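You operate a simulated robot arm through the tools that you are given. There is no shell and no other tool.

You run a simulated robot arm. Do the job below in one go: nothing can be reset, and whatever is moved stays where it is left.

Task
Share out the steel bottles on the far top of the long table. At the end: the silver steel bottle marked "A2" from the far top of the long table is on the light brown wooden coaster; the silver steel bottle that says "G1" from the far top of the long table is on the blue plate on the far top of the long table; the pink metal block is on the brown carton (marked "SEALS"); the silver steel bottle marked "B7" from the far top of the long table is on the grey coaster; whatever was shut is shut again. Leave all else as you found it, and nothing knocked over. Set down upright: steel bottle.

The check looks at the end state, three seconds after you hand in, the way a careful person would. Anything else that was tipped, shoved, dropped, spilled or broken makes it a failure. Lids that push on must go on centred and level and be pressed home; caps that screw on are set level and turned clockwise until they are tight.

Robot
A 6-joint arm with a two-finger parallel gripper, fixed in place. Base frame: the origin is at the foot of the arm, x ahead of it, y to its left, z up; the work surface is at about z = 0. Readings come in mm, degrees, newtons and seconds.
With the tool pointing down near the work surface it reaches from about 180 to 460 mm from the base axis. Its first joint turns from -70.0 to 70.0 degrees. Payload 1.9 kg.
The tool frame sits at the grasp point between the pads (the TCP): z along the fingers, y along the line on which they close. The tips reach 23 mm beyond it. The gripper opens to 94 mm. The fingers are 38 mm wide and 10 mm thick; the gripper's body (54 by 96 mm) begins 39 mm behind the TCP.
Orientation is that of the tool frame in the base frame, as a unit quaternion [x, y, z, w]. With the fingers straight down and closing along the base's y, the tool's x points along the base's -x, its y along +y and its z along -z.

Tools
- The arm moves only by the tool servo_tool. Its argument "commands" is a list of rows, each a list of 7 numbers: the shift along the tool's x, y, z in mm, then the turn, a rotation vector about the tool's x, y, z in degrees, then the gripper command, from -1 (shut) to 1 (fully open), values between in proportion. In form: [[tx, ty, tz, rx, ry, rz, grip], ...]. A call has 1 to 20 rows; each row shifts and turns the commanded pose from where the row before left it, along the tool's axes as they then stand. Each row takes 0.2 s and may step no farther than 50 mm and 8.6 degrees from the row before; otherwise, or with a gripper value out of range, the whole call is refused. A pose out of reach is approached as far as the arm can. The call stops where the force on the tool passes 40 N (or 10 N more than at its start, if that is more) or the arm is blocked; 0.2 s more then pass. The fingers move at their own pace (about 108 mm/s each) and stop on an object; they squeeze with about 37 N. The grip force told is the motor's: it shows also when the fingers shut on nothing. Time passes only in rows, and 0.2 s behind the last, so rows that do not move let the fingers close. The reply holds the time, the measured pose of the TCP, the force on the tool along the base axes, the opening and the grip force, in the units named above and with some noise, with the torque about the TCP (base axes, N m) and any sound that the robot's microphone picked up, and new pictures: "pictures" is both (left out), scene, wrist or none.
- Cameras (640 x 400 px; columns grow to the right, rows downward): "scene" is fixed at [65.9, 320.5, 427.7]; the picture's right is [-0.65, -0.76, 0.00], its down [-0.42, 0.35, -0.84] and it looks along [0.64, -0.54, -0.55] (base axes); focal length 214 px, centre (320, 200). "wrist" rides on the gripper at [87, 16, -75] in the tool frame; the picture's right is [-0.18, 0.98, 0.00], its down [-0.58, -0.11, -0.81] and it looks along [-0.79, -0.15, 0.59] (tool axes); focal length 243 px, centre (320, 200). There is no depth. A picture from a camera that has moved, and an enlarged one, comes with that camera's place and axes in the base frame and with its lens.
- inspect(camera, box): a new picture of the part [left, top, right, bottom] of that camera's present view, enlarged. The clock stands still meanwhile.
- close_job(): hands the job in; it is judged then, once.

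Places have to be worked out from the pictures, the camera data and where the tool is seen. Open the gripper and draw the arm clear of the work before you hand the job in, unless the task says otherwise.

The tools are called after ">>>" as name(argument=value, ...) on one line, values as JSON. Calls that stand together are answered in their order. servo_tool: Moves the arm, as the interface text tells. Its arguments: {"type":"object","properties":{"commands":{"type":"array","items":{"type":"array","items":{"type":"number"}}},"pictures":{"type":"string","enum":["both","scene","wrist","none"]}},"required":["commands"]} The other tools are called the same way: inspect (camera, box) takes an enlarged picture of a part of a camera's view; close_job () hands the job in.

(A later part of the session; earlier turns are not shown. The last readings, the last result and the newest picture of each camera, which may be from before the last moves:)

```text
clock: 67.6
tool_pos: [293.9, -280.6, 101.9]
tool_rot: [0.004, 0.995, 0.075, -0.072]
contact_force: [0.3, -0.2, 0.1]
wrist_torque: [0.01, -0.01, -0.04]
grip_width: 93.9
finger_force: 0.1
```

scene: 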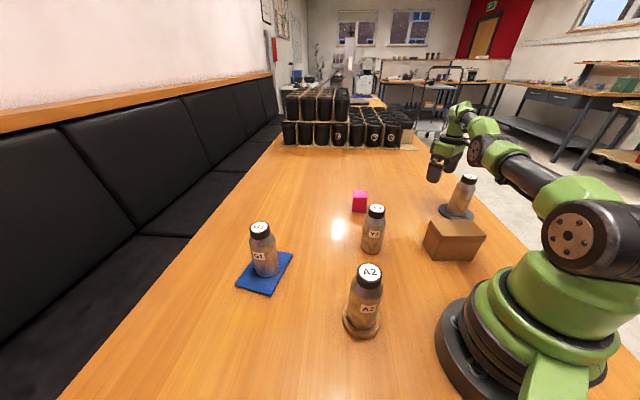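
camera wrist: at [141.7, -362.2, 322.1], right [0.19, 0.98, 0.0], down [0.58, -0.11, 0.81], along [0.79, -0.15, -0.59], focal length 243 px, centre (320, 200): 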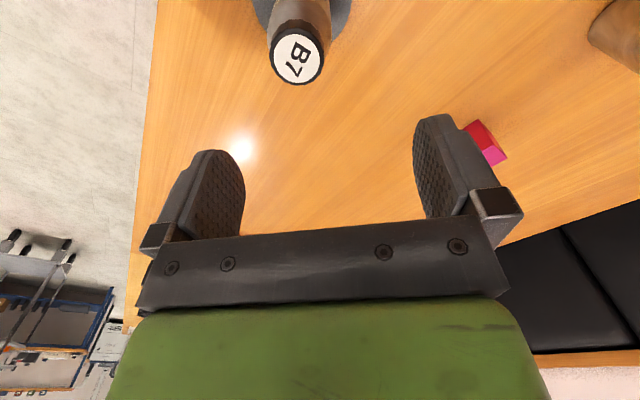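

It is free now, at (294,-281,102) with no reach warning. I'll level the tool again and pull further inward while rising gently.

>>> servo_tool(commands=[[14, 13.6, 4.2, 0, 0, 0, 1], [0, 0, 0, 2.9, -2.8, 0, 1], [0, 0, 0, 2.9, -2.8, 0, 1], [0, 0, 0, 2.9, -2.8, 0, 1], [0, 0, 0, 0, 0, 0, 1]], pictures="scene")

```text
clock: 68.8
tool_pos: [279.9, -266.2, 100.7]
tool_rot: [0.003, 1.0, 0.0, 0.001]
contact_force: [0.3, 0.7, -0.1]
wrist_torque: [0.0, -0.01, 0.01]
grip_width: 94.2
finger_force: 0.2
```

scene: 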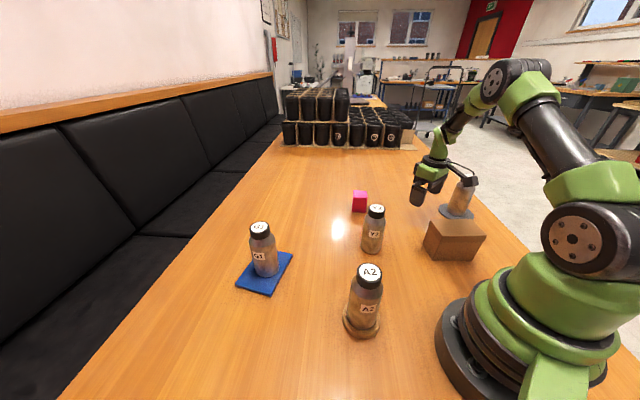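

The elbow is bent upward again and the tool is level at (280,-266,101). I'll rise and move to look down on the carton.

>>> servo_tool(commands=[[0, 0, -45, 0, 0, 0, 1], [0, 0, -45, 0, 0, 0, 1], [0, 0, -45, 0, 0, 0, 1], [32, 20, 0, 0, 0, 0, 1], [32, 20, 0, 0, 0, 0, 1], [31, 20, 0, 0, 0, 0, 1], [0, 0, 0, 0, 0, 0, 1], [0, 0, 0, 0, 0, 0, 1]], pictures="both")

>>> inspect(camera="wrist", box=[160, 0, 480, 200])

```text
clock: 70.6
tool_pos: [184.5, -206.1, 237.3]
tool_rot: [0.004, 1.0, 0.0, 0.001]
contact_force: [-0.5, 0.1, -0.1]
wrist_torque: [0.01, -0.02, 0.01]
grip_width: 94.0
finger_force: 0.0
camera wrist: at [98.2, -191.7, 311.8], right [0.19, 0.98, 0.0], down [0.58, -0.11, 0.81], along [0.79, -0.15, -0.59], focal length 243 px, centre (320, 200)
```

scene: 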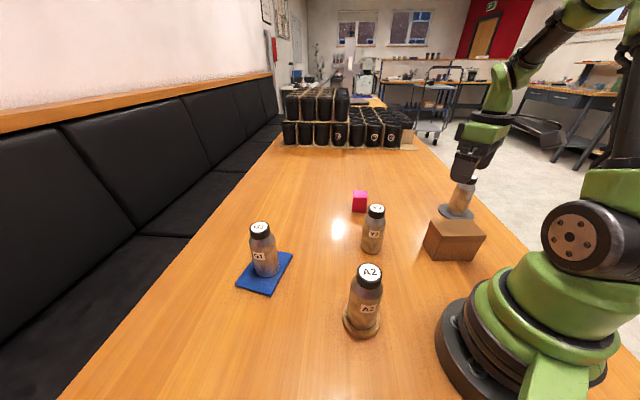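
wrist: 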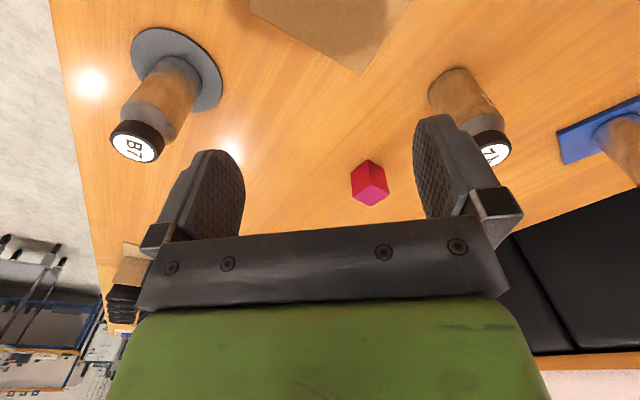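

```text
2.00 times, centred on (320, 100) of wrist
camera zoom: at [98.2, -191.7, 311.8], right [0.19, 0.98, 0.0], down [0.58, -0.11, 0.81], along [0.79, -0.15, -0.59], focal length 485 px, centre (320, 400)
```

zoom: 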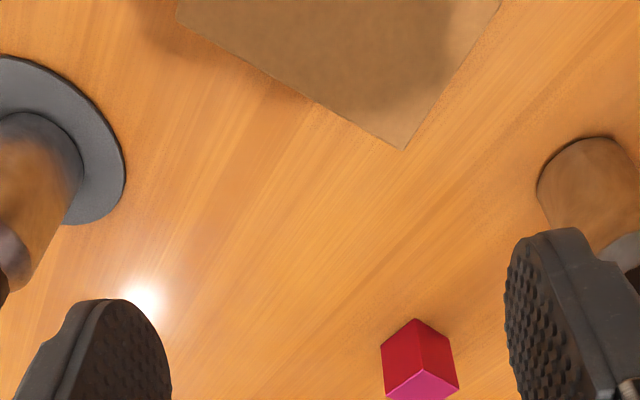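

The carton's lid centre comes out at about (156.5,-194.5), around 105 by 70, with its top near z 83. I'll move to a closer viewpoint on the pink block.

>>> servo_tool(commands=[[-37, 11, 11, 0, 0, 0, 1], [-37, 11, 11, 0, 0, 0, 1], [-37, 11, 11, 0, 0, 0, 1], [-37, 11, 11, 0, 0, 0, 1], [-37, 11, 11, 0, 0, 0, 1], [0, 0, 0, 0, 0, 0, 1], [0, 0, 0, 0, 0, 0, 1]], pictures="both")

>>> inspect(camera="wrist", box=[240, 90, 400, 190])

>>> inspect(camera="scene", box=[335, 175, 399, 215])

```text
clock: 72.2
tool_pos: [370.9, -152.6, 181.6]
tool_rot: [0.003, 1.0, 0.0, 0.001]
contact_force: [-0.2, -0.2, -0.1]
wrist_torque: [0.02, -0.04, 0.03]
grip_width: 93.7
finger_force: 0.0
camera wrist: at [283.5, -138.5, 256.1], right [0.19, 0.98, 0.0], down [0.58, -0.11, 0.81], along [0.79, -0.15, -0.59], focal length 243 px, centre (320, 200)
```

scene: 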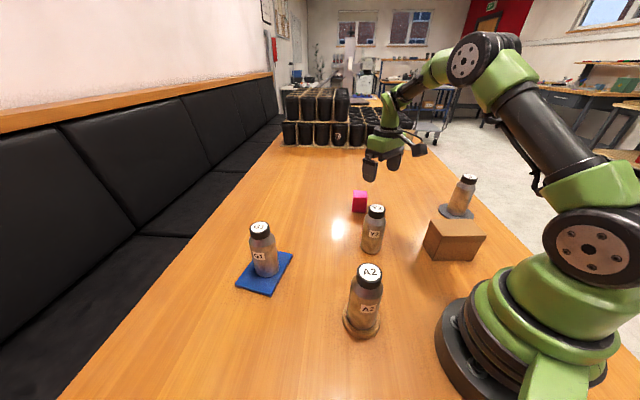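
wrist: 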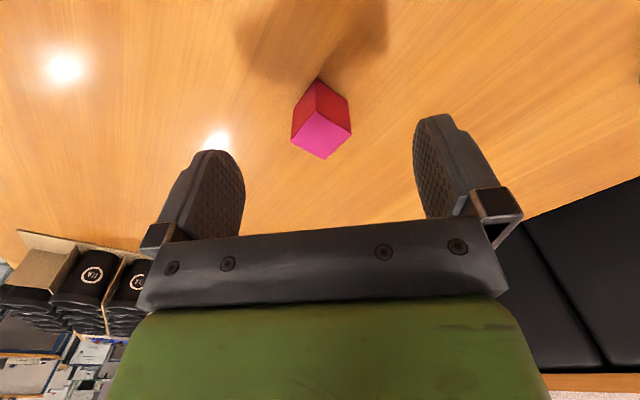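

```text
4.00 times, centred on (320, 140) of wrist
camera zoom: at [283.5, -138.5, 256.1], right [0.19, 0.98, 0.0], down [0.58, -0.11, 0.81], along [0.79, -0.15, -0.59], focal length 970 px, centre (320, 440)
```

zoom: 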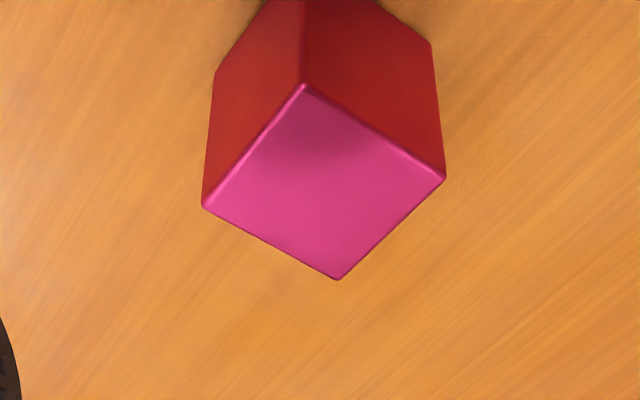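

```text
10.00 times, centred on (367, 195) of scene
camera zoom: at [65.9, 320.5, 427.7], right [-0.65, -0.76, 0.0], down [-0.42, 0.35, -0.84], along [0.64, -0.54, -0.55], focal length 2145 px, centre (-150, 250)
```

zoom: 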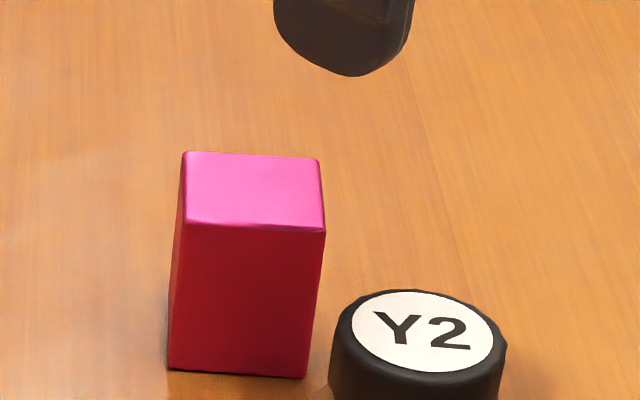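

The block is a 44 mm square post about 60 tall, turned about 45°, with its centre at (442.7,-167.8). That is just past the level reach limit. I'll turn the gripper 48° so the pads match its faces and tilt the tips outward 12° about the closing axis, which keeps the pads parallel to the faces.

>>> servo_tool(commands=[[0, 0, 0, 0, 0, 7.97, 1], [0, 0, 0, 0, 0, 7.97, 1], [0, 0, 0, 0, 0, 7.97, 1], [0, 0, 0, 0, 0, 7.97, 1], [0, 0, 0, 0, 0, 7.97, 1], [0, 0, 0, 0, 0, 7.97, 1], [0, 0, 0, 0, -6, 0, 1], [0, 0, 0, 0, -6, 0, 1], [0, 0, 0, 0, 0, 0, 1], [0, 0, 0, 0, 0, 0, 1]], pictures="both")

>>> inspect(camera="wrist", box=[240, 60, 480, 210])

```text
clock: 74.4
tool_pos: [370.9, -153.2, 180.3]
tool_rot: [0.406, 0.908, -0.042, 0.097]
contact_force: [0.3, -0.2, 0.4]
wrist_torque: [0.0, -0.03, 0.03]
grip_width: 93.8
finger_force: 0.0
camera wrist: at [316.2, -70.0, 236.3], right [0.85, 0.52, 0.04], down [0.18, -0.37, 0.91], along [0.49, -0.77, -0.41], focal length 243 px, centre (320, 200)
```

scene: 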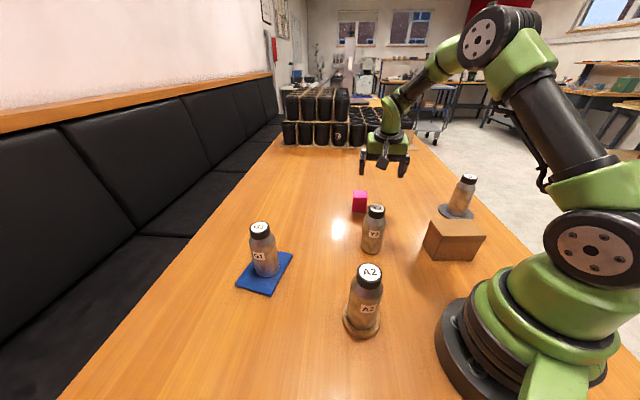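
wrist: 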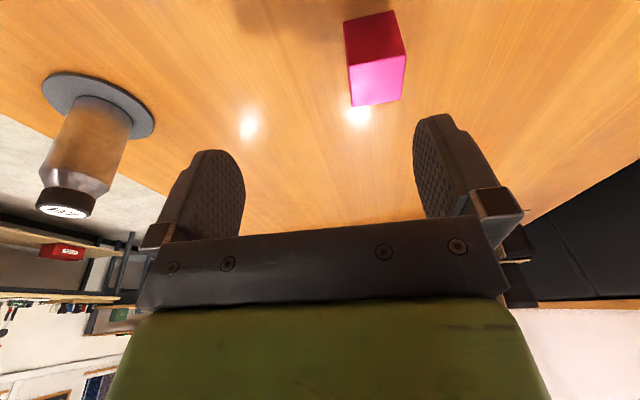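

```text
2.67 times, centred on (360, 135) of wrist
camera zoom: at [316.2, -70.0, 236.3], right [0.85, 0.52, 0.04], down [0.18, -0.37, 0.91], along [0.49, -0.77, -0.41], focal length 647 px, centre (213, 373)
```

zoom: 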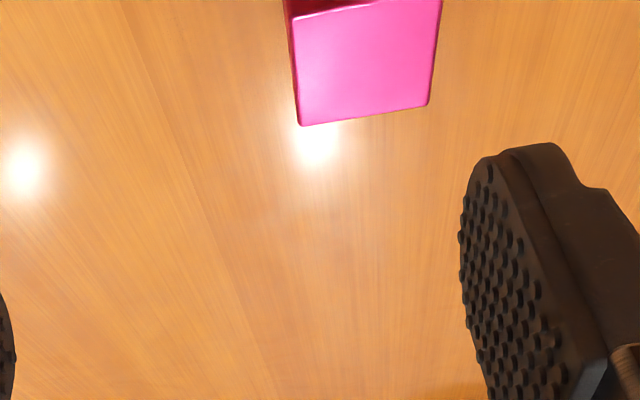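

The pads line up with the block's faces and its centre is confirmed at about (443,-168.7). I'll move above the grip point, 8 mm to the near side of centre, at z≈165.

>>> servo_tool(commands=[[-22.5, 22.2, 12.6, 0, 0, 0, 1], [-22.4, 22.2, 12.5, 0, 0, 0, 1], [0, 0, 0, 0, 0, 0, 1], [0, 0, 0, 0, 0, 0, 1]], pictures="both")

```text
clock: 75.4
tool_pos: [435.7, -160.1, 166.1]
tool_rot: [0.406, 0.908, -0.042, 0.095]
contact_force: [0.4, -0.5, -0.7]
wrist_torque: [-0.01, 0.0, 0.02]
grip_width: 94.2
finger_force: 0.2
camera wrist: at [381.7, -77.5, 221.5], right [0.85, 0.52, 0.04], down [0.19, -0.37, 0.91], along [0.49, -0.77, -0.41], focal length 243 px, centre (320, 200)
```

scene: 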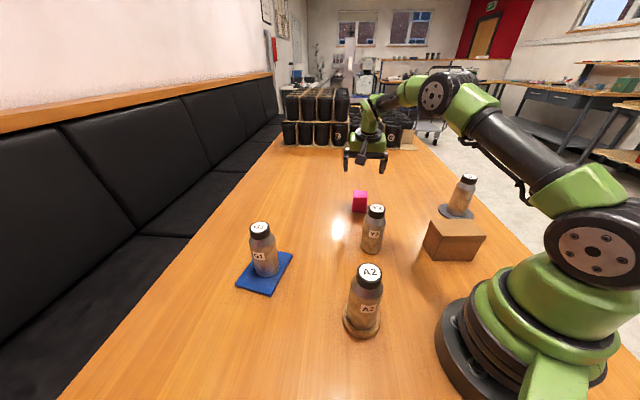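
wrist: 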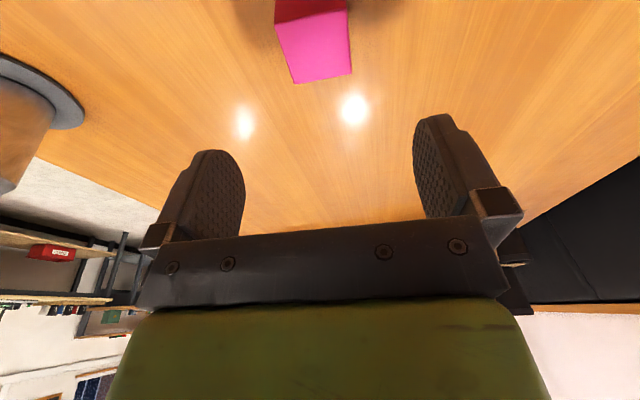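

No reach warning, and the TCP is at about (437.3,-163.2). I'll descend vertically to z≈75 and check the fingers straddle the block.

>>> servo_tool(commands=[[6.4, 0, 29.8, 0, 0, 0, 1], [6.4, 0, 29.8, 0, 0, 0, 1], [6.4, 0, 29.8, 0, 0, 0, 1], [0, 0, 0, 0, 0, 0, 1], [0, 0, 0, 0, 0, 0, 1]], pictures="both")

>>> inspect(camera="wrist", box=[160, 40, 480, 240])

```text
clock: 76.6
tool_pos: [435.3, -159.2, 75.5]
tool_rot: [0.406, 0.908, -0.042, 0.096]
contact_force: [-0.9, 0.5, -1.1]
wrist_torque: [-0.03, 0.0, -0.01]
grip_width: 93.8
finger_force: 0.2
camera wrist: at [381.2, -76.8, 130.4], right [0.85, 0.52, 0.04], down [0.19, -0.37, 0.91], along [0.49, -0.77, -0.41], focal length 243 px, centre (320, 200)
```

scene: 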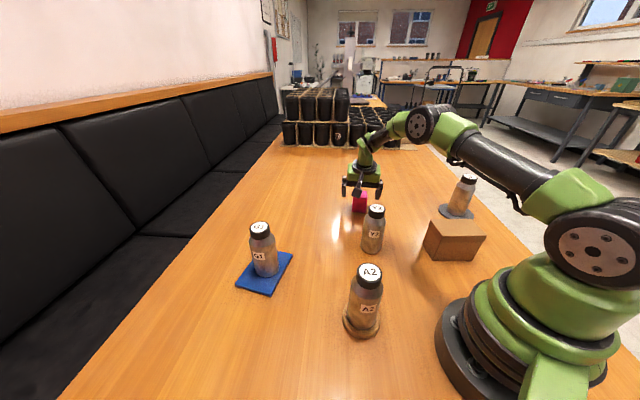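
wrist: 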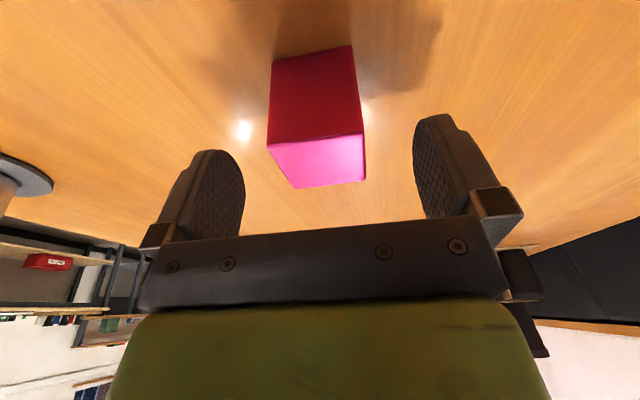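

```text
2.00 times, centred on (320, 140) of wrist
camera zoom: at [381.2, -76.8, 130.4], right [0.85, 0.52, 0.04], down [0.19, -0.37, 0.91], along [0.49, -0.77, -0.41], focal length 485 px, centre (320, 320)
```

zoom: 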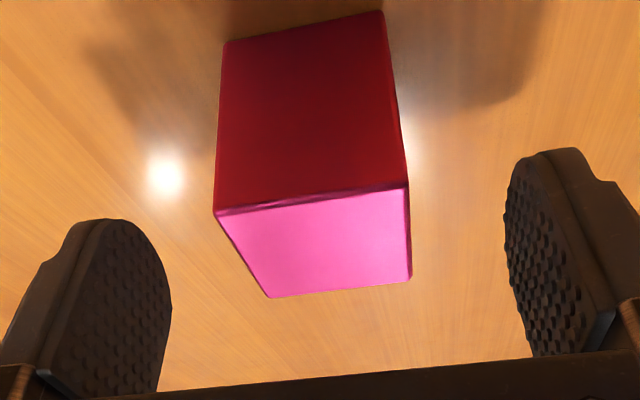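

The block sits between the open fingers. I'll descend another 35 mm to z≈40 and close on it.

>>> servo_tool(commands=[[3.7, 0, 17.1, 0, 0, 0, 1], [3.7, 0, 17.1, 0, 0, 0, 1], [0, 0, 0, 0, 0, 0, 1], [0, 0, 0, 0, 0, 0, 1]], pictures="wrist")

>>> servo_tool(commands=[[0, 0, 0, 0, 0, 0, -1], [0, 0, 0, 0, 0, 0, -1], [0, 0, 0, 0, 0, 0, -1]], pictures="both")

```text
clock: 77.6
tool_pos: [435.6, -157.1, 38.7]
tool_rot: [0.405, 0.908, -0.041, 0.095]
contact_force: [-0.6, -0.3, 0.9]
wrist_torque: [-0.01, 0.01, 0.01]
grip_width: 93.8
finger_force: 0.1
camera wrist: at [381.4, -75.4, 94.5], right [0.85, 0.52, 0.04], down [0.18, -0.37, 0.91], along [0.49, -0.77, -0.41], focal length 243 px, centre (320, 200)
```

wrist: 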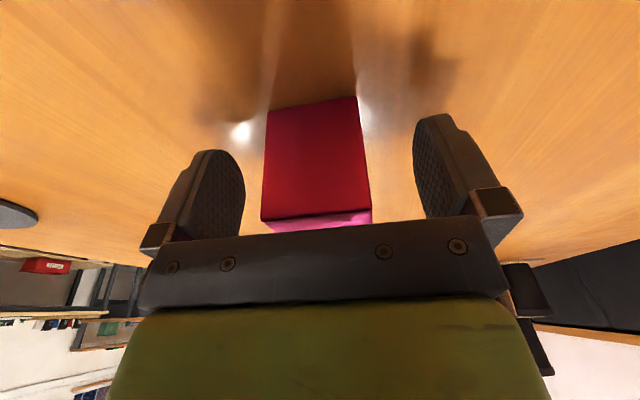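

```text
clock: 78.4
tool_pos: [436.3, -159.1, 38.8]
tool_rot: [0.406, 0.908, -0.041, 0.096]
contact_force: [0.0, -1.1, 0.9]
wrist_torque: [0.01, 0.07, 0.01]
grip_width: 45.8
finger_force: 37.4
camera wrist: at [381.3, -75.5, 94.6], right [0.85, 0.52, 0.04], down [0.19, -0.37, 0.91], along [0.49, -0.77, -0.41], focal length 243 px, centre (320, 200)
```

scene: 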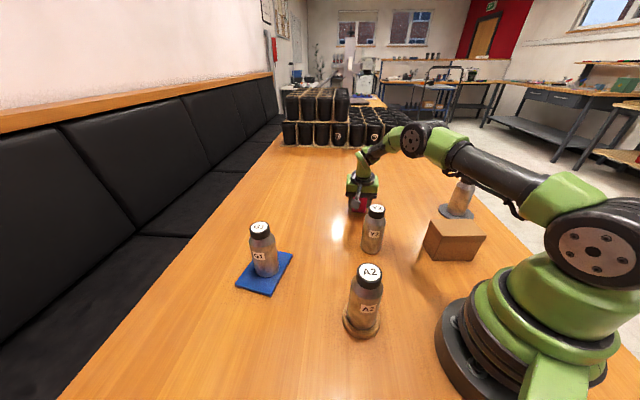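
wrist: 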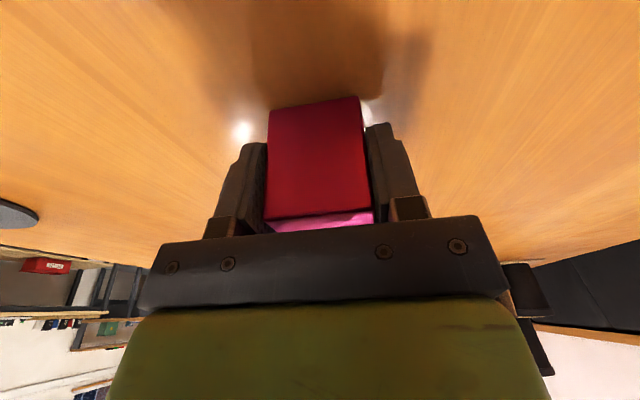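

The block is held at 45.8 mm. I'll lift it straight up about 60 mm and check the hold.

>>> servo_tool(commands=[[-3.2, 0, -15, 0, 0, 0, -1], [-4.8, 0, -22.4, 0, 0, 0, -1], [-4.8, 0, -22.4, 0, 0, 0, -1], [0, 0, 0, 0, 0, 0, -1]], pictures="both")

```text
clock: 79.4
tool_pos: [437.3, -160.0, 100.7]
tool_rot: [0.406, 0.908, -0.042, 0.095]
contact_force: [0.6, 1.2, -4.3]
wrist_torque: [0.03, 0.03, 0.01]
grip_width: 45.9
finger_force: 37.0
camera wrist: at [382.0, -76.7, 156.8], right [0.85, 0.52, 0.04], down [0.19, -0.37, 0.91], along [0.49, -0.77, -0.41], focal length 243 px, centre (320, 200)
```

scene: 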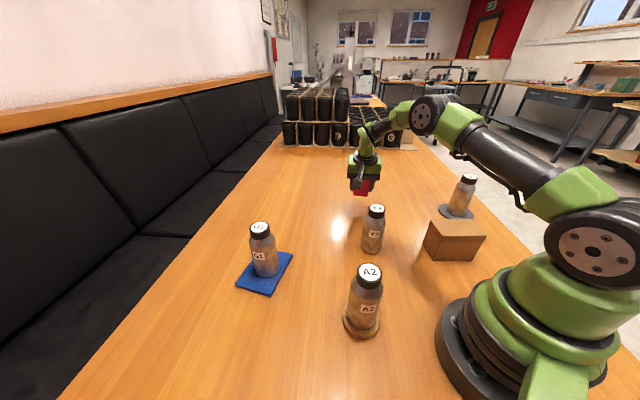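
wrist: 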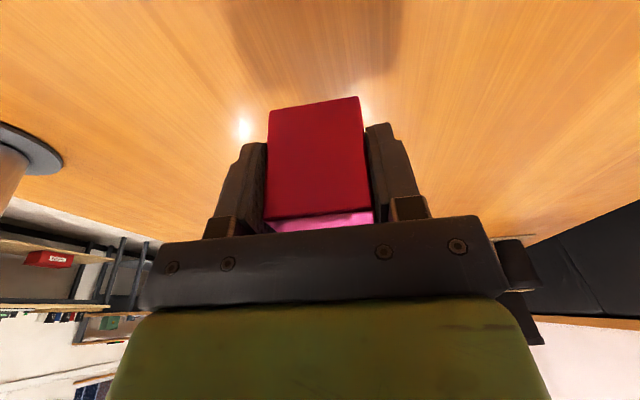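

The hold is firm, with about 4 N of weight. I'll take the block around the far side of Y2, keeping the camera clear of it, then rise to clear the carton.

>>> servo_tool(commands=[[-6.9, -29.6, 1.4, 0, 0, 0, -1], [-6.9, -29.6, 1.4, 0, 0, 0, -1], [-6.9, -29.6, 1.4, 0, 0, 0, -1], [20.7, -23.6, -4.5, 0, 0, 0, -1], [20.7, -23.6, -4.5, 0, 0, 0, -1], [20.7, -23.6, -4.5, 0, 0, 0, -1], [-6.3, 0, -29.4, 0, 0, 0, -1], [-6.3, 0, -29.4, 0, 0, 0, -1], [0, 0, 0, 0, 0, 0, -1], [0, 0, 0, 0, 0, 0, -1]], pictures="both")

```text
clock: 81.6
tool_pos: [289.7, -235.7, 161.5]
tool_rot: [0.406, 0.908, -0.042, 0.096]
contact_force: [0.5, 0.5, -2.7]
wrist_torque: [0.03, 0.03, 0.04]
grip_width: 45.7
finger_force: 36.8
camera wrist: at [235.0, -152.5, 217.2], right [0.85, 0.52, 0.04], down [0.19, -0.37, 0.91], along [0.49, -0.77, -0.41], focal length 243 px, centre (320, 200)
```

scene: 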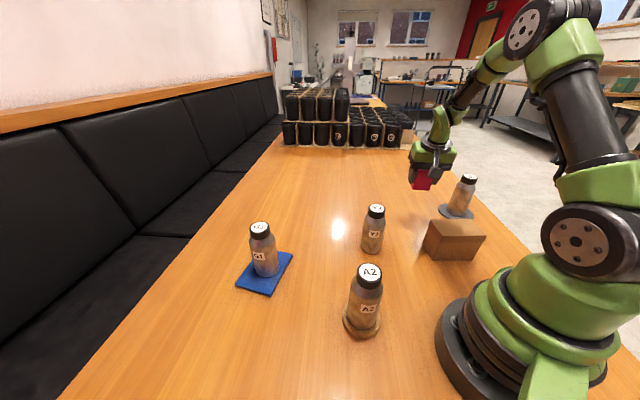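
wrist: 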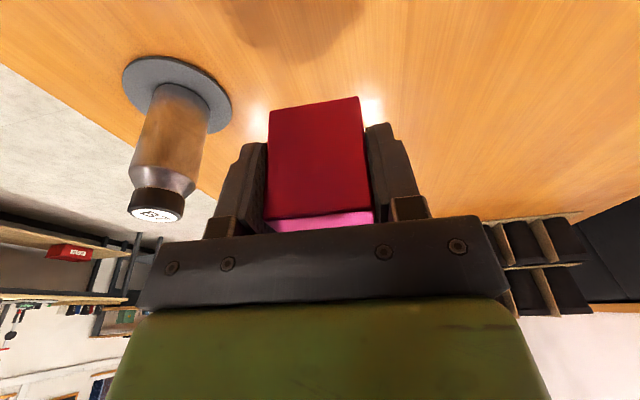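

The block is at (290.6,-238), with its bottom about 40 mm above the carton's height. I'll bring it over the carton so the block's centre lands on the lid's centre.

>>> servo_tool(commands=[[32.2, -17.7, -7, 0, 0, 0, -1], [32.2, -17.7, -7, 0, 0, 0, -1], [32.2, -17.7, -7, 0, 0, 0, -1], [32.2, -17.7, -7, 0, 0, 0, -1], [0, 0, 0, 0, 0, 0, -1], [0, 0, 0, 0, 0, 0, -1]], pictures="both")

>>> inspect(camera="scene", box=[410, 170, 506, 270])

>>> inspect(camera="wrist", box=[200, 0, 440, 150])

```text
clock: 83.0
tool_pos: [148.2, -186.6, 161.0]
tool_rot: [0.406, 0.908, -0.042, 0.096]
contact_force: [-0.6, -0.3, -3.6]
wrist_torque: [0.03, 0.01, -0.01]
grip_width: 45.6
finger_force: 37.0
camera wrist: at [93.4, -102.7, 217.1], right [0.85, 0.52, 0.04], down [0.19, -0.37, 0.91], along [0.49, -0.77, -0.41], focal length 243 px, centre (320, 200)
```

scene: 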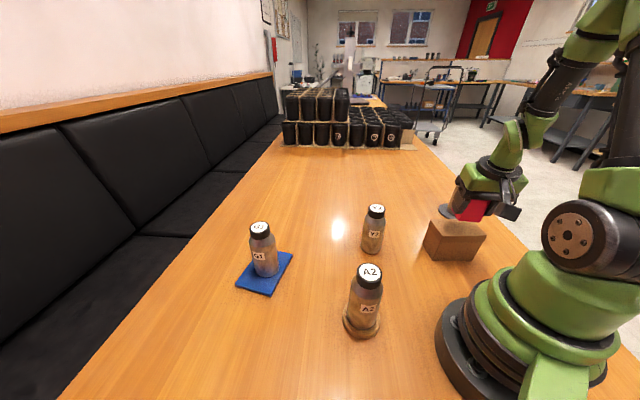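
wrist: 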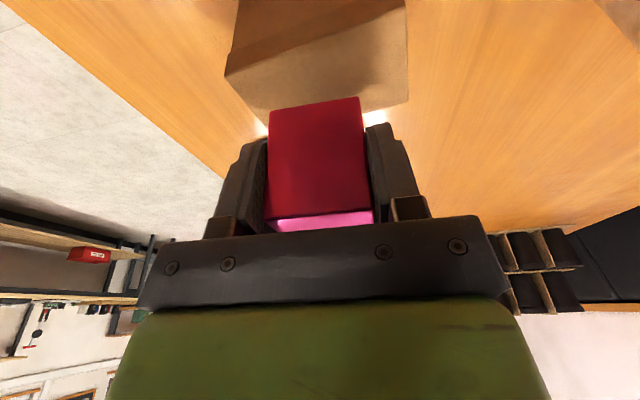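

```text
4.00 times, centred on (458, 220) of scene
camera zoom: at [65.9, 320.5, 427.7], right [-0.65, -0.76, 0.0], down [-0.42, 0.35, -0.84], along [0.64, -0.54, -0.55], focal length 858 px, centre (-232, 120)
```

zoom: 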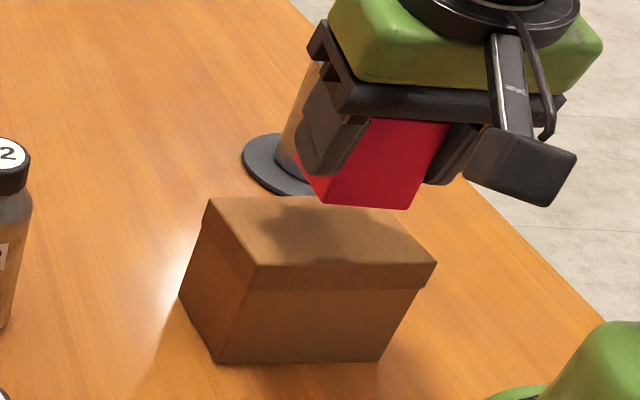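

```text
2.67 times, centred on (320, 75) of wrist
camera zoom: at [93.4, -102.7, 217.1], right [0.85, 0.52, 0.04], down [0.19, -0.37, 0.91], along [0.49, -0.77, -0.41], focal length 647 px, centre (320, 533)
```

zoom: 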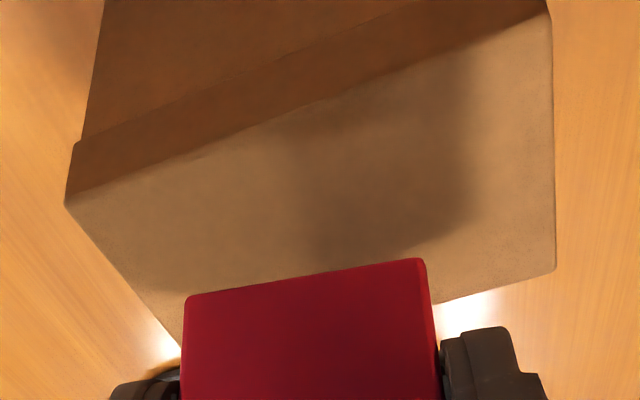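

The carton lid centre refines to about (160.8,-198.6). I'll nudge the block there, yaw 10° so its faces line up with the lid, and lower to about 10 mm above the lid.

>>> servo_tool(commands=[[-5.7, 0.3, 1.2, 0, 0, 0, -1], [0, 0, 0, -1.05, 0.01, -4.9, -1], [0, 0, 0, -1.05, 0.01, -4.9, -1], [3.15, 0, 14.7, 0, 0, 0, -1], [3.15, 0, 14.7, 0, 0, 0, -1], [0, 0, 0, 0, 0, 0, -1], [0, 0, 0, 0, 0, 0, -1]], pictures="none")

>>> inspect(camera="scene", box=[410, 180, 506, 270])

>>> inspect(camera="wrist", box=[160, 0, 480, 200])

```text
clock: 84.6
tool_pos: [153.3, -188.4, 139.6]
tool_rot: [0.325, 0.94, -0.032, 0.101]
contact_force: [0.1, 0.6, -3.1]
wrist_torque: [0.03, 0.02, 0.0]
grip_width: 46.0
finger_force: 36.6
out of reach, approached as far as the arm can: row 5
```

```text
4.44 times, centred on (458, 225) of scene
camera zoom: at [65.9, 320.5, 427.7], right [-0.65, -0.76, 0.0], down [-0.42, 0.35, -0.84], along [0.64, -0.54, -0.55], focal length 953 px, centre (-293, 89)
```

zoom: 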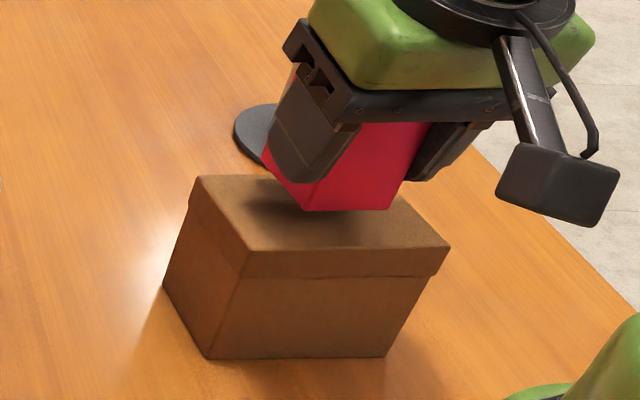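

```text
2.00 times, centred on (320, 100) of wrist
camera zoom: at [85.0, -116.1, 195.5], right [0.75, 0.66, 0.05], down [0.24, -0.34, 0.91], along [0.62, -0.67, -0.41], focal length 485 px, centre (320, 400)
```

zoom: 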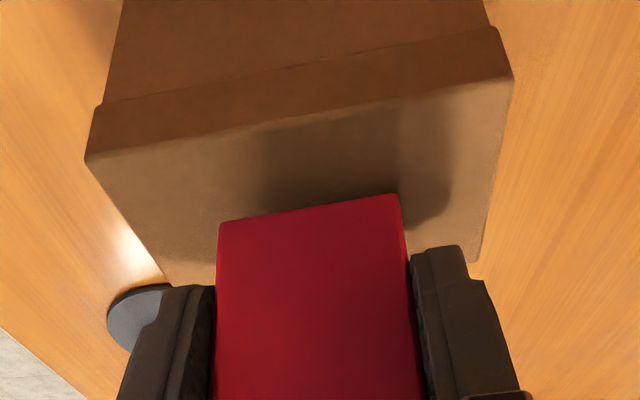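

The inner reach limit stopped the descent at z≈140, because the 12° tilt pulls the wrist too close to the base. I'll rise 20 mm and turn the tool 90° about the vertical, so the tilt points sideways; the block stays level. Then I'll re-centre over the lid.

>>> servo_tool(commands=[[-4.2, 0, -19.6, 0, 0, 0, -1], [0, 0, 0, 0, 0, 0, -1], [0, 0, 0, 1.723, -0.044, 8.005, -1], [0, 0, 0, 1.723, -0.044, 8.005, -1], [0, 0, 0, 1.723, -0.044, 8.005, -1], [0, 0, 0, 1.723, -0.044, 8.005, -1], [0, 0, 0, 1.723, -0.044, 8.005, -1], [0, 0, 0, 1.723, -0.044, 8.005, -1], [0, 0, 0, 1.723, -0.044, 8.005, -1], [0, 0, 0, 1.723, -0.044, 8.005, -1], [0, 0, 0, 1.723, -0.044, 8.005, -1], [0, 0, 0, 1.723, -0.044, 8.005, -1], [0, 0, 0, 1.723, -0.044, 8.005, -1], [7.2, 9.9, -1.5, 0, 0, 0, -1], [0, 0, 0, 0, 0, 0, -1], [0, 0, 0, 0, 0, 0, -1]], pictures="both")

>>> inspect(camera="scene", box=[410, 180, 506, 270])

>>> inspect(camera="wrist", box=[160, 0, 480, 200])

```text
clock: 88.0
tool_pos: [168.6, -187.6, 150.3]
tool_rot: [0.895, 0.433, -0.096, 0.048]
contact_force: [0.2, 0.3, -3.5]
wrist_torque: [0.02, 0.01, 0.01]
grip_width: 45.7
finger_force: 37.0
out of reach, approached as far as the arm can: row 1
camera wrist: at [243.1, -120.6, 206.0], right [0.66, -0.75, 0.04], down [-0.33, -0.24, 0.91], along [-0.67, -0.62, -0.41], focal length 243 px, centre (320, 200)
```

scene: 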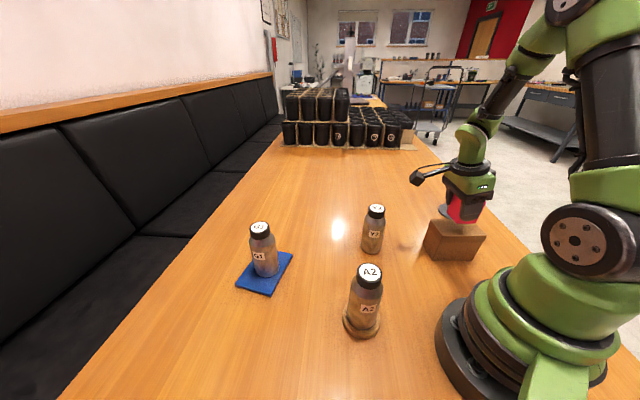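
wrist: 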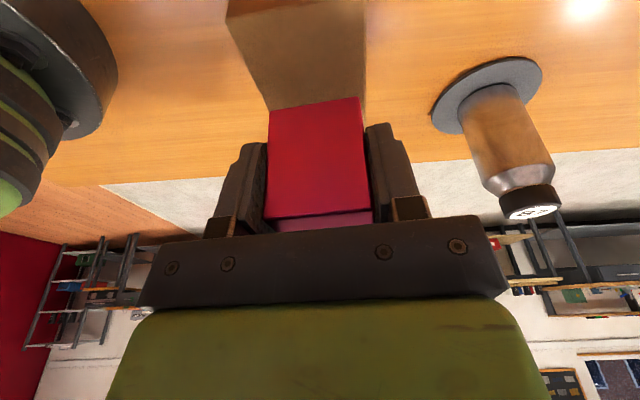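

```text
4.44 times, centred on (458, 225) of scene
camera zoom: at [65.9, 320.5, 427.7], right [-0.65, -0.76, 0.0], down [-0.42, 0.35, -0.84], along [0.64, -0.54, -0.55], focal length 953 px, centre (-293, 89)
```

zoom: 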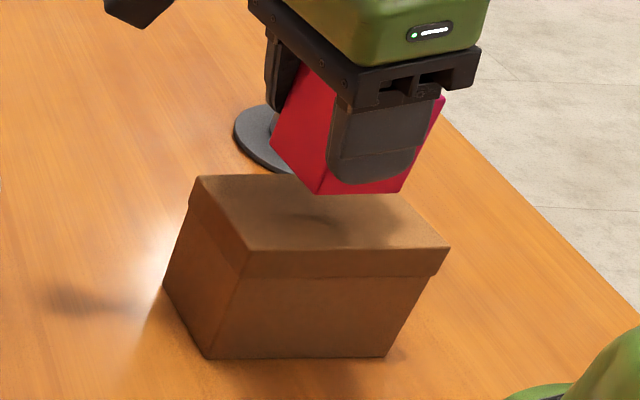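

```text
2.00 times, centred on (320, 100) of wrist
camera zoom: at [243.1, -120.6, 206.0], right [0.66, -0.75, 0.04], down [-0.33, -0.24, 0.91], along [-0.67, -0.62, -0.41], focal length 485 px, centre (320, 400)
```

zoom: 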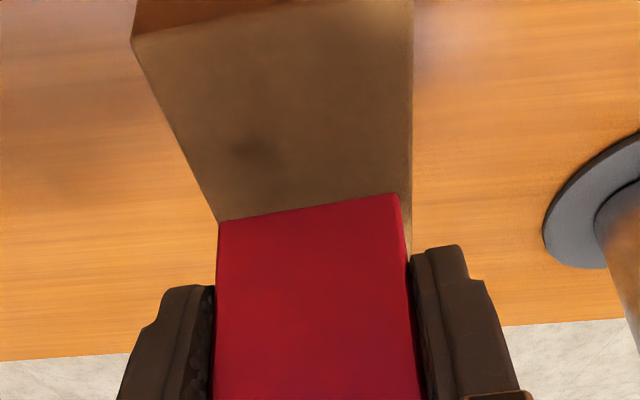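

The turn worked: the block's centre is at about (162,-197.6), centred on the lid in both directions. I'll lower it most of the way and then feel for contact.

>>> servo_tool(commands=[[2.35, 0, 10.75, 0, 0, 0, -1], [2.35, 0, 10.75, 0, 0, 0, -1], [0, 0, 0, 0, 0, 0, -1], [0, 0, 0, 0, 0, 0, -1]], pictures="none")

>>> inspect(camera="scene", box=[410, 180, 506, 270])

>>> inspect(camera="wrist", box=[160, 0, 480, 200])

```text
clock: 89.0
tool_pos: [166.9, -186.5, 128.2]
tool_rot: [0.894, 0.434, -0.096, 0.048]
contact_force: [-0.1, 0.5, -2.6]
wrist_torque: [0.02, -0.01, 0.0]
grip_width: 45.8
finger_force: 37.1
```

```text
4.44 times, centred on (458, 225) of scene
camera zoom: at [65.9, 320.5, 427.7], right [-0.65, -0.76, 0.0], down [-0.42, 0.35, -0.84], along [0.64, -0.54, -0.55], focal length 953 px, centre (-293, 89)
```

zoom: 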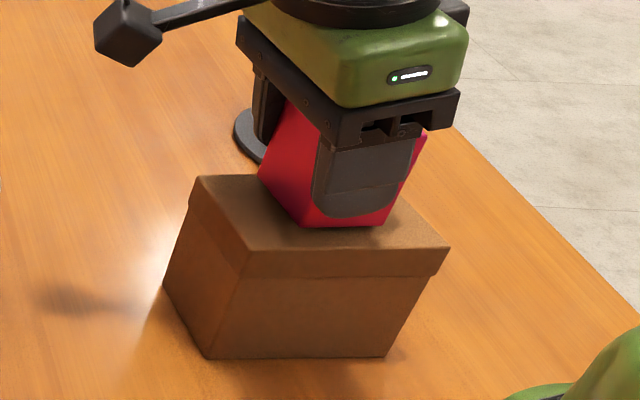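

```text
2.00 times, centred on (320, 100) of wrist
camera zoom: at [242.9, -120.5, 184.0], right [0.66, -0.75, 0.04], down [-0.33, -0.24, 0.91], along [-0.67, -0.62, -0.41], focal length 485 px, centre (320, 400)
```

zoom: 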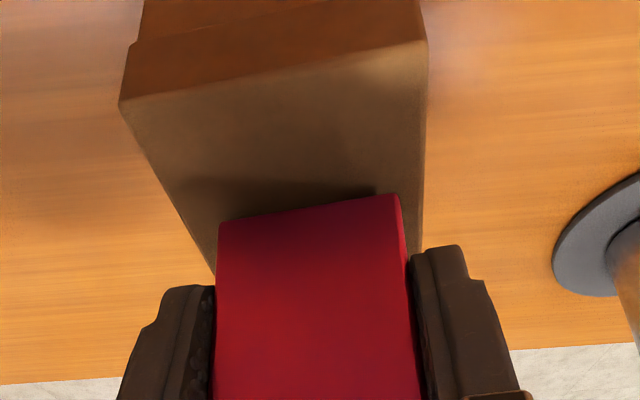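

The block is well placed over the lid with a few mm to go. I'll lower in 1 mm steps until the force changes.

>>> servo_tool(commands=[[0.43, 0, 1.95, 0, 0, 0, -1], [0.21, 0, 0.98, 0, 0, 0, -1], [0, 0, 0, 0, 0, 0, -1]], pictures="none")

>>> servo_tool(commands=[[0.21, 0, 0.98, 0, 0, 0, -1], [0, 0, 0, 0, 0, 0, -1]], pictures="none")

>>> servo_tool(commands=[[0.21, 0, 0.98, 0, 0, 0, -1], [0, 0, 0, 0, 0, 0, -1]], pictures="none")

```text
clock: 89.8
tool_pos: [168.8, -187.4, 125.0]
tool_rot: [0.895, 0.434, -0.096, 0.048]
contact_force: [-0.1, 0.2, -3.3]
wrist_torque: [0.03, -0.04, -0.01]
grip_width: 45.9
finger_force: 36.9
```

```text
clock: 90.4
tool_pos: [168.3, -186.6, 125.5]
tool_rot: [0.895, 0.434, -0.096, 0.049]
contact_force: [0.5, -0.2, -3.4]
wrist_torque: [0.04, -0.02, -0.01]
grip_width: 45.7
finger_force: 37.1
```

```text
clock: 91.0
tool_pos: [169.6, -186.2, 123.9]
tool_rot: [0.895, 0.434, -0.095, 0.048]
contact_force: [-1.1, -0.1, 14.1]
wrist_torque: [0.41, 0.21, 0.03]
grip_width: 45.6
finger_force: 36.8
```

The block touched the lid at z≈124 with 14 N. I'll open slightly to about 54 mm and check it settles flat.

>>> servo_tool(commands=[[0, 0, 0, 0, 0, 0, 0.15], [0, 0, 0, 0, 0, 0, 0.15], [0, 0, 0, 0, 0, 0, 0.15]], pictures="none")

>>> inspect(camera="scene", box=[410, 180, 506, 270])

>>> inspect(camera="wrist", box=[160, 0, 480, 200])

```text
clock: 91.8
tool_pos: [168.9, -187.8, 124.1]
tool_rot: [0.895, 0.434, -0.096, 0.048]
contact_force: [-1.0, 0.2, 0.1]
wrist_torque: [0.0, 0.03, 0.01]
grip_width: 53.9
finger_force: 0.1
```

```text
4.44 times, centred on (458, 225) of scene
camera zoom: at [65.9, 320.5, 427.7], right [-0.65, -0.76, 0.0], down [-0.42, 0.35, -0.84], along [0.64, -0.54, -0.55], focal length 953 px, centre (-293, 89)
```

zoom: 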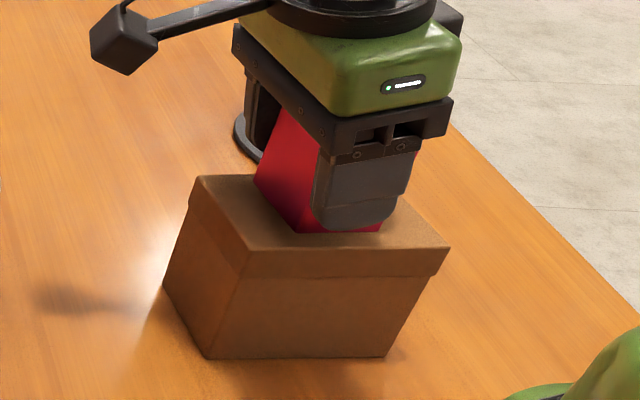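

```text
2.00 times, centred on (320, 100) of wrist
camera zoom: at [243.5, -120.3, 178.9], right [0.66, -0.75, 0.04], down [-0.33, -0.24, 0.91], along [-0.67, -0.62, -0.41], focal length 485 px, centre (320, 400)
```

zoom: 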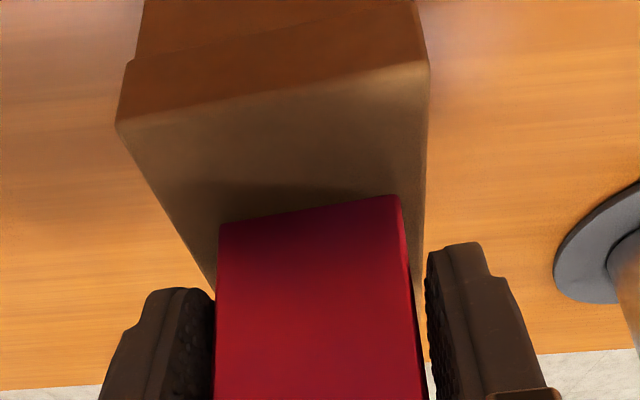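

The block stands flat on the carton lid. I'll open fully and rise straight up, then inspect.

>>> servo_tool(commands=[[0, 0, 0, 0, 0, 0, 1], [0, 0, 0, 0, 0, 0, 1], [-3.2, 0, -14.7, 0, 0, 0, 1], [-6.4, 0, -29.3, 0, 0, 0, 1], [-6.4, 0, -29.3, 0, 0, 0, 1], [-6.4, 0, -29.3, 0, 0, 0, 1], [0, 0, 0, 0, 0, 0, 1]], pictures="both")

>>> inspect(camera="scene", box=[410, 170, 506, 270])

```text
clock: 93.4
tool_pos: [168.7, -185.7, 228.9]
tool_rot: [0.894, 0.434, -0.096, 0.049]
contact_force: [-0.3, 0.1, 0.6]
wrist_torque: [-0.02, 0.01, -0.03]
grip_width: 94.1
finger_force: 0.1
camera wrist: at [243.3, -120.2, 284.7], right [0.66, -0.75, 0.04], down [-0.33, -0.24, 0.91], along [-0.67, -0.62, -0.41], focal length 243 px, centre (320, 200)
```

scene: 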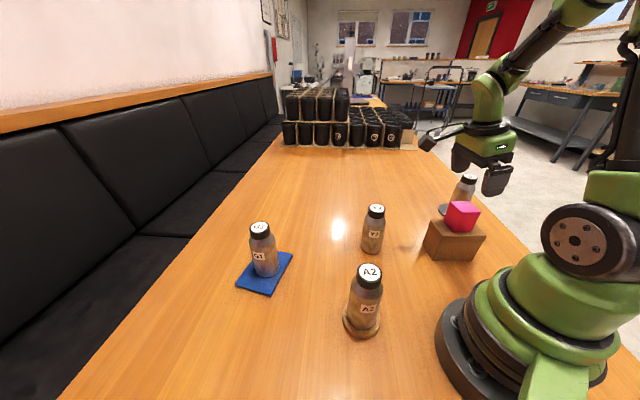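
wrist: 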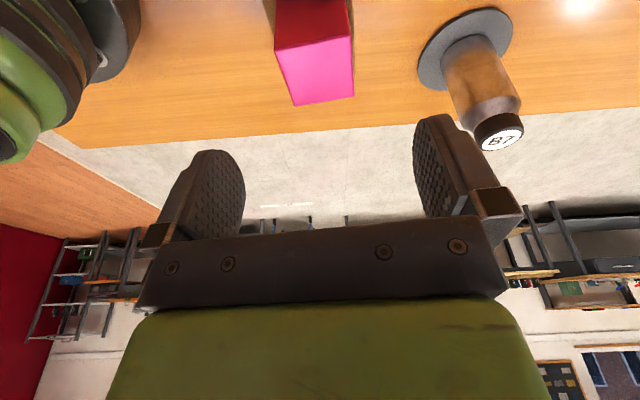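

```text
4.00 times, centred on (458, 220) of scene
camera zoom: at [65.9, 320.5, 427.7], right [-0.65, -0.76, 0.0], down [-0.42, 0.35, -0.84], along [0.64, -0.54, -0.55], focal length 858 px, centre (-232, 120)
```

zoom: 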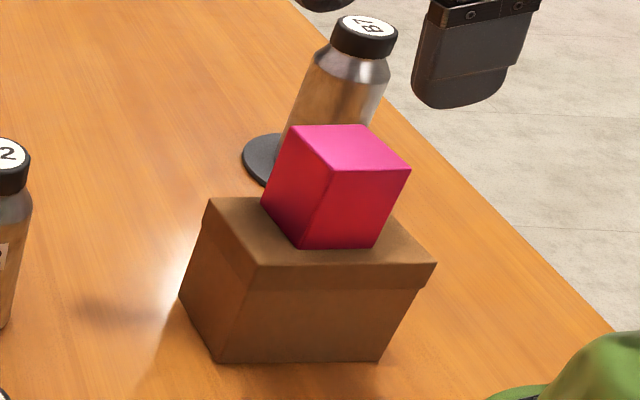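

The block sits flat on the lid, the lid hasn't shifted, and B7 stands behind it. I'll rise further, level the tool, turn it back and draw the arm clear.

>>> servo_tool(commands=[[-7.5, 0, -34.2, 0, 0, 0, 1], [-7.5, 0, -34.2, 0, 0, 0, 1], [0, 0, 0, 0, 6, 0, 1], [0, 0, 0, 0, 6, 0, 1], [0, 0, 0, 0, 0, -8.18, 1], [0, 0, 0, 0, 0, -8.18, 1], [0, 0, 0, 0, 0, -8.18, 1], [0, 0, 0, 0, 0, -8.18, 1], [0, 0, 0, 0, 0, -8.18, 1], [0, 0, 0, 0, 0, -8.18, 1], [0, 0, 0, 0, 0, -8.18, 1], [0, 0, 0, 0, 0, -8.18, 1], [0, 0, 0, 0, 0, -8.18, 1], [0, 0, 0, 0, 0, -8.18, 1], [0, 0, 0, 0, 0, -8.18, 1], [0, 0, 0, 0, 0, 0, 1]], pictures="scene")

```text
clock: 96.8
tool_pos: [167.6, -186.6, 297.2]
tool_rot: [0.327, 0.945, -0.003, 0.001]
contact_force: [-0.3, 0.9, 0.7]
wrist_torque: [0.03, -0.04, 0.01]
grip_width: 93.9
finger_force: 0.1
```

scene: 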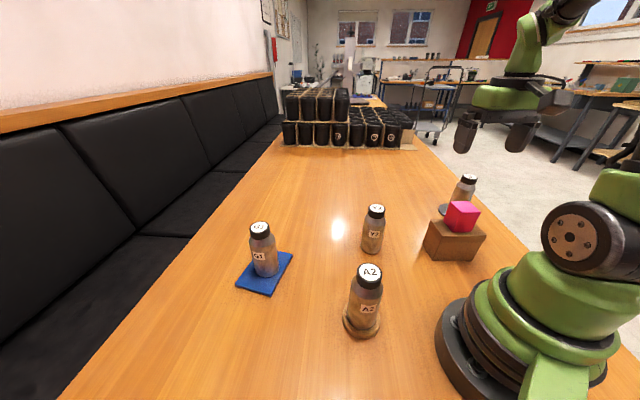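

Everything stands as intended. I'll move the arm to a neutral place well above the table and do a last close inspection of each item.

>>> servo_tool(commands=[[4.6, 38.9, -4.6, 0, 0, 0, 1], [4.6, 38.9, -4.6, 0, 0, 0, 1], [4.6, 38.9, -4.6, 0, 0, 0, 1], [4.6, 38.9, -4.6, 0, 0, 0, 1], [4.6, 38.9, -4.6, 0, 0, 0, 1], [0, 0, 0, 0, 0, 0, 1], [0, 0, 0, 0, 0, 0, 1]], pictures="both")

>>> inspect(camera="scene", box=[300, 250, 420, 345])

>>> inspect(camera="scene", box=[220, 200, 316, 300])

>>> inspect(camera="scene", box=[400, 160, 510, 270])

>>> inspect(camera="scene", box=[338, 305, 386, 340])

```text
clock: 98.4
tool_pos: [271.2, -20.7, 319.0]
tool_rot: [0.327, 0.945, -0.002, 0.001]
contact_force: [0.3, -0.4, -0.3]
wrist_torque: [0.01, 0.03, 0.0]
grip_width: 94.2
finger_force: 0.0
camera wrist: at [212.8, 43.1, 394.0], right [0.75, 0.66, -0.01], down [0.39, -0.44, 0.81], along [0.53, -0.61, -0.59], focal length 243 px, centre (320, 200)
```

scene: 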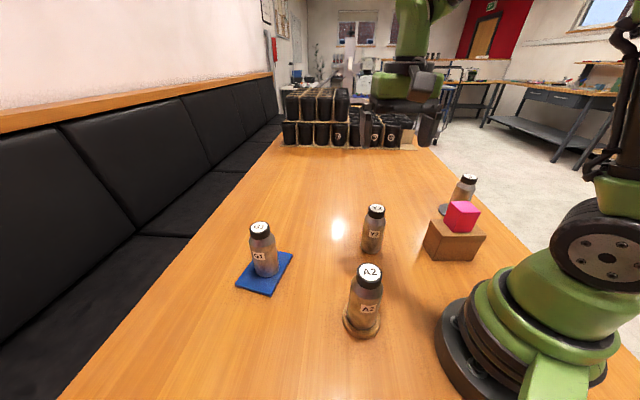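
wrist: 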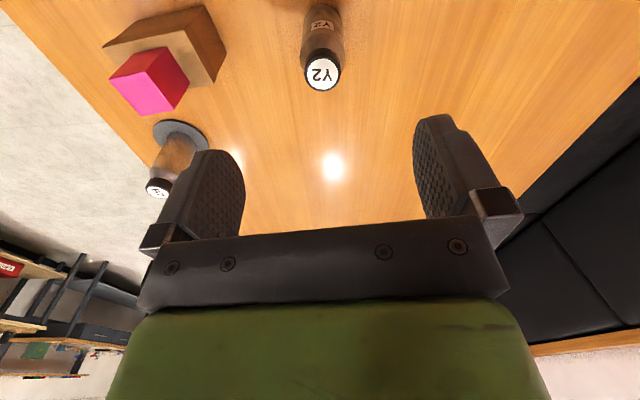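

```text
4.21 times, centred on (360, 298) of scene
camera zoom: at [65.9, 320.5, 427.7], right [-0.65, -0.76, 0.0], down [-0.42, 0.35, -0.84], along [0.64, -0.54, -0.55], focal length 903 px, centre (152, -210)
```

zoom: 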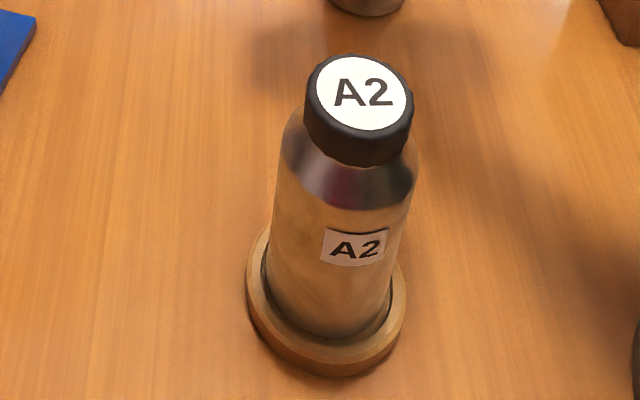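

```text
4.00 times, centred on (268, 250) of scene
camera zoom: at [65.9, 320.5, 427.7], right [-0.65, -0.76, 0.0], down [-0.42, 0.35, -0.84], along [0.64, -0.54, -0.55], focal length 858 px, centre (528, 0)
```

zoom: 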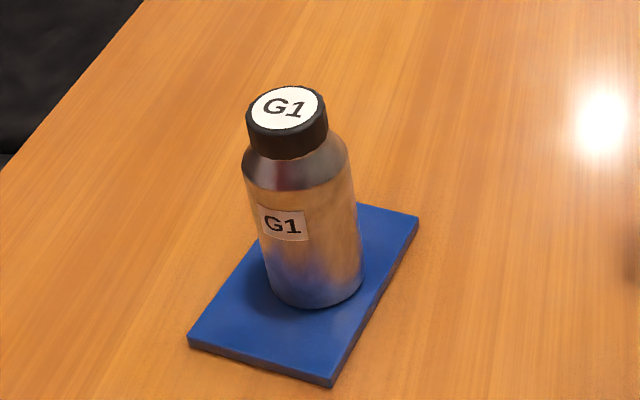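

```text
3.64 times, centred on (455, 215) of scene
camera zoom: at [65.9, 320.5, 427.7], right [-0.65, -0.76, 0.0], down [-0.42, 0.35, -0.84], along [0.64, -0.54, -0.55], focal length 780 px, centre (-171, 146)
```

zoom: 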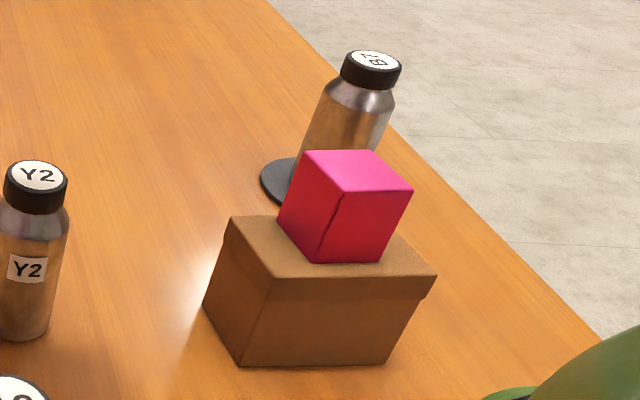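

```text
11.43 times, centred on (362, 322) of scene
camera zoom: at [65.9, 320.5, 427.7], right [-0.65, -0.76, 0.0], down [-0.42, 0.35, -0.84], along [0.64, -0.54, -0.55], focal length 2451 px, centre (-160, -1200)
```

zoom: 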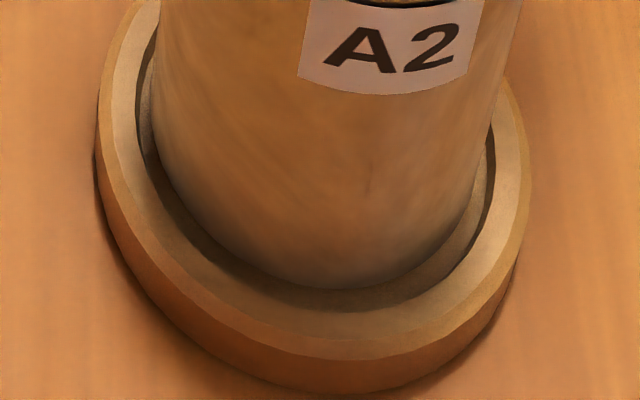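

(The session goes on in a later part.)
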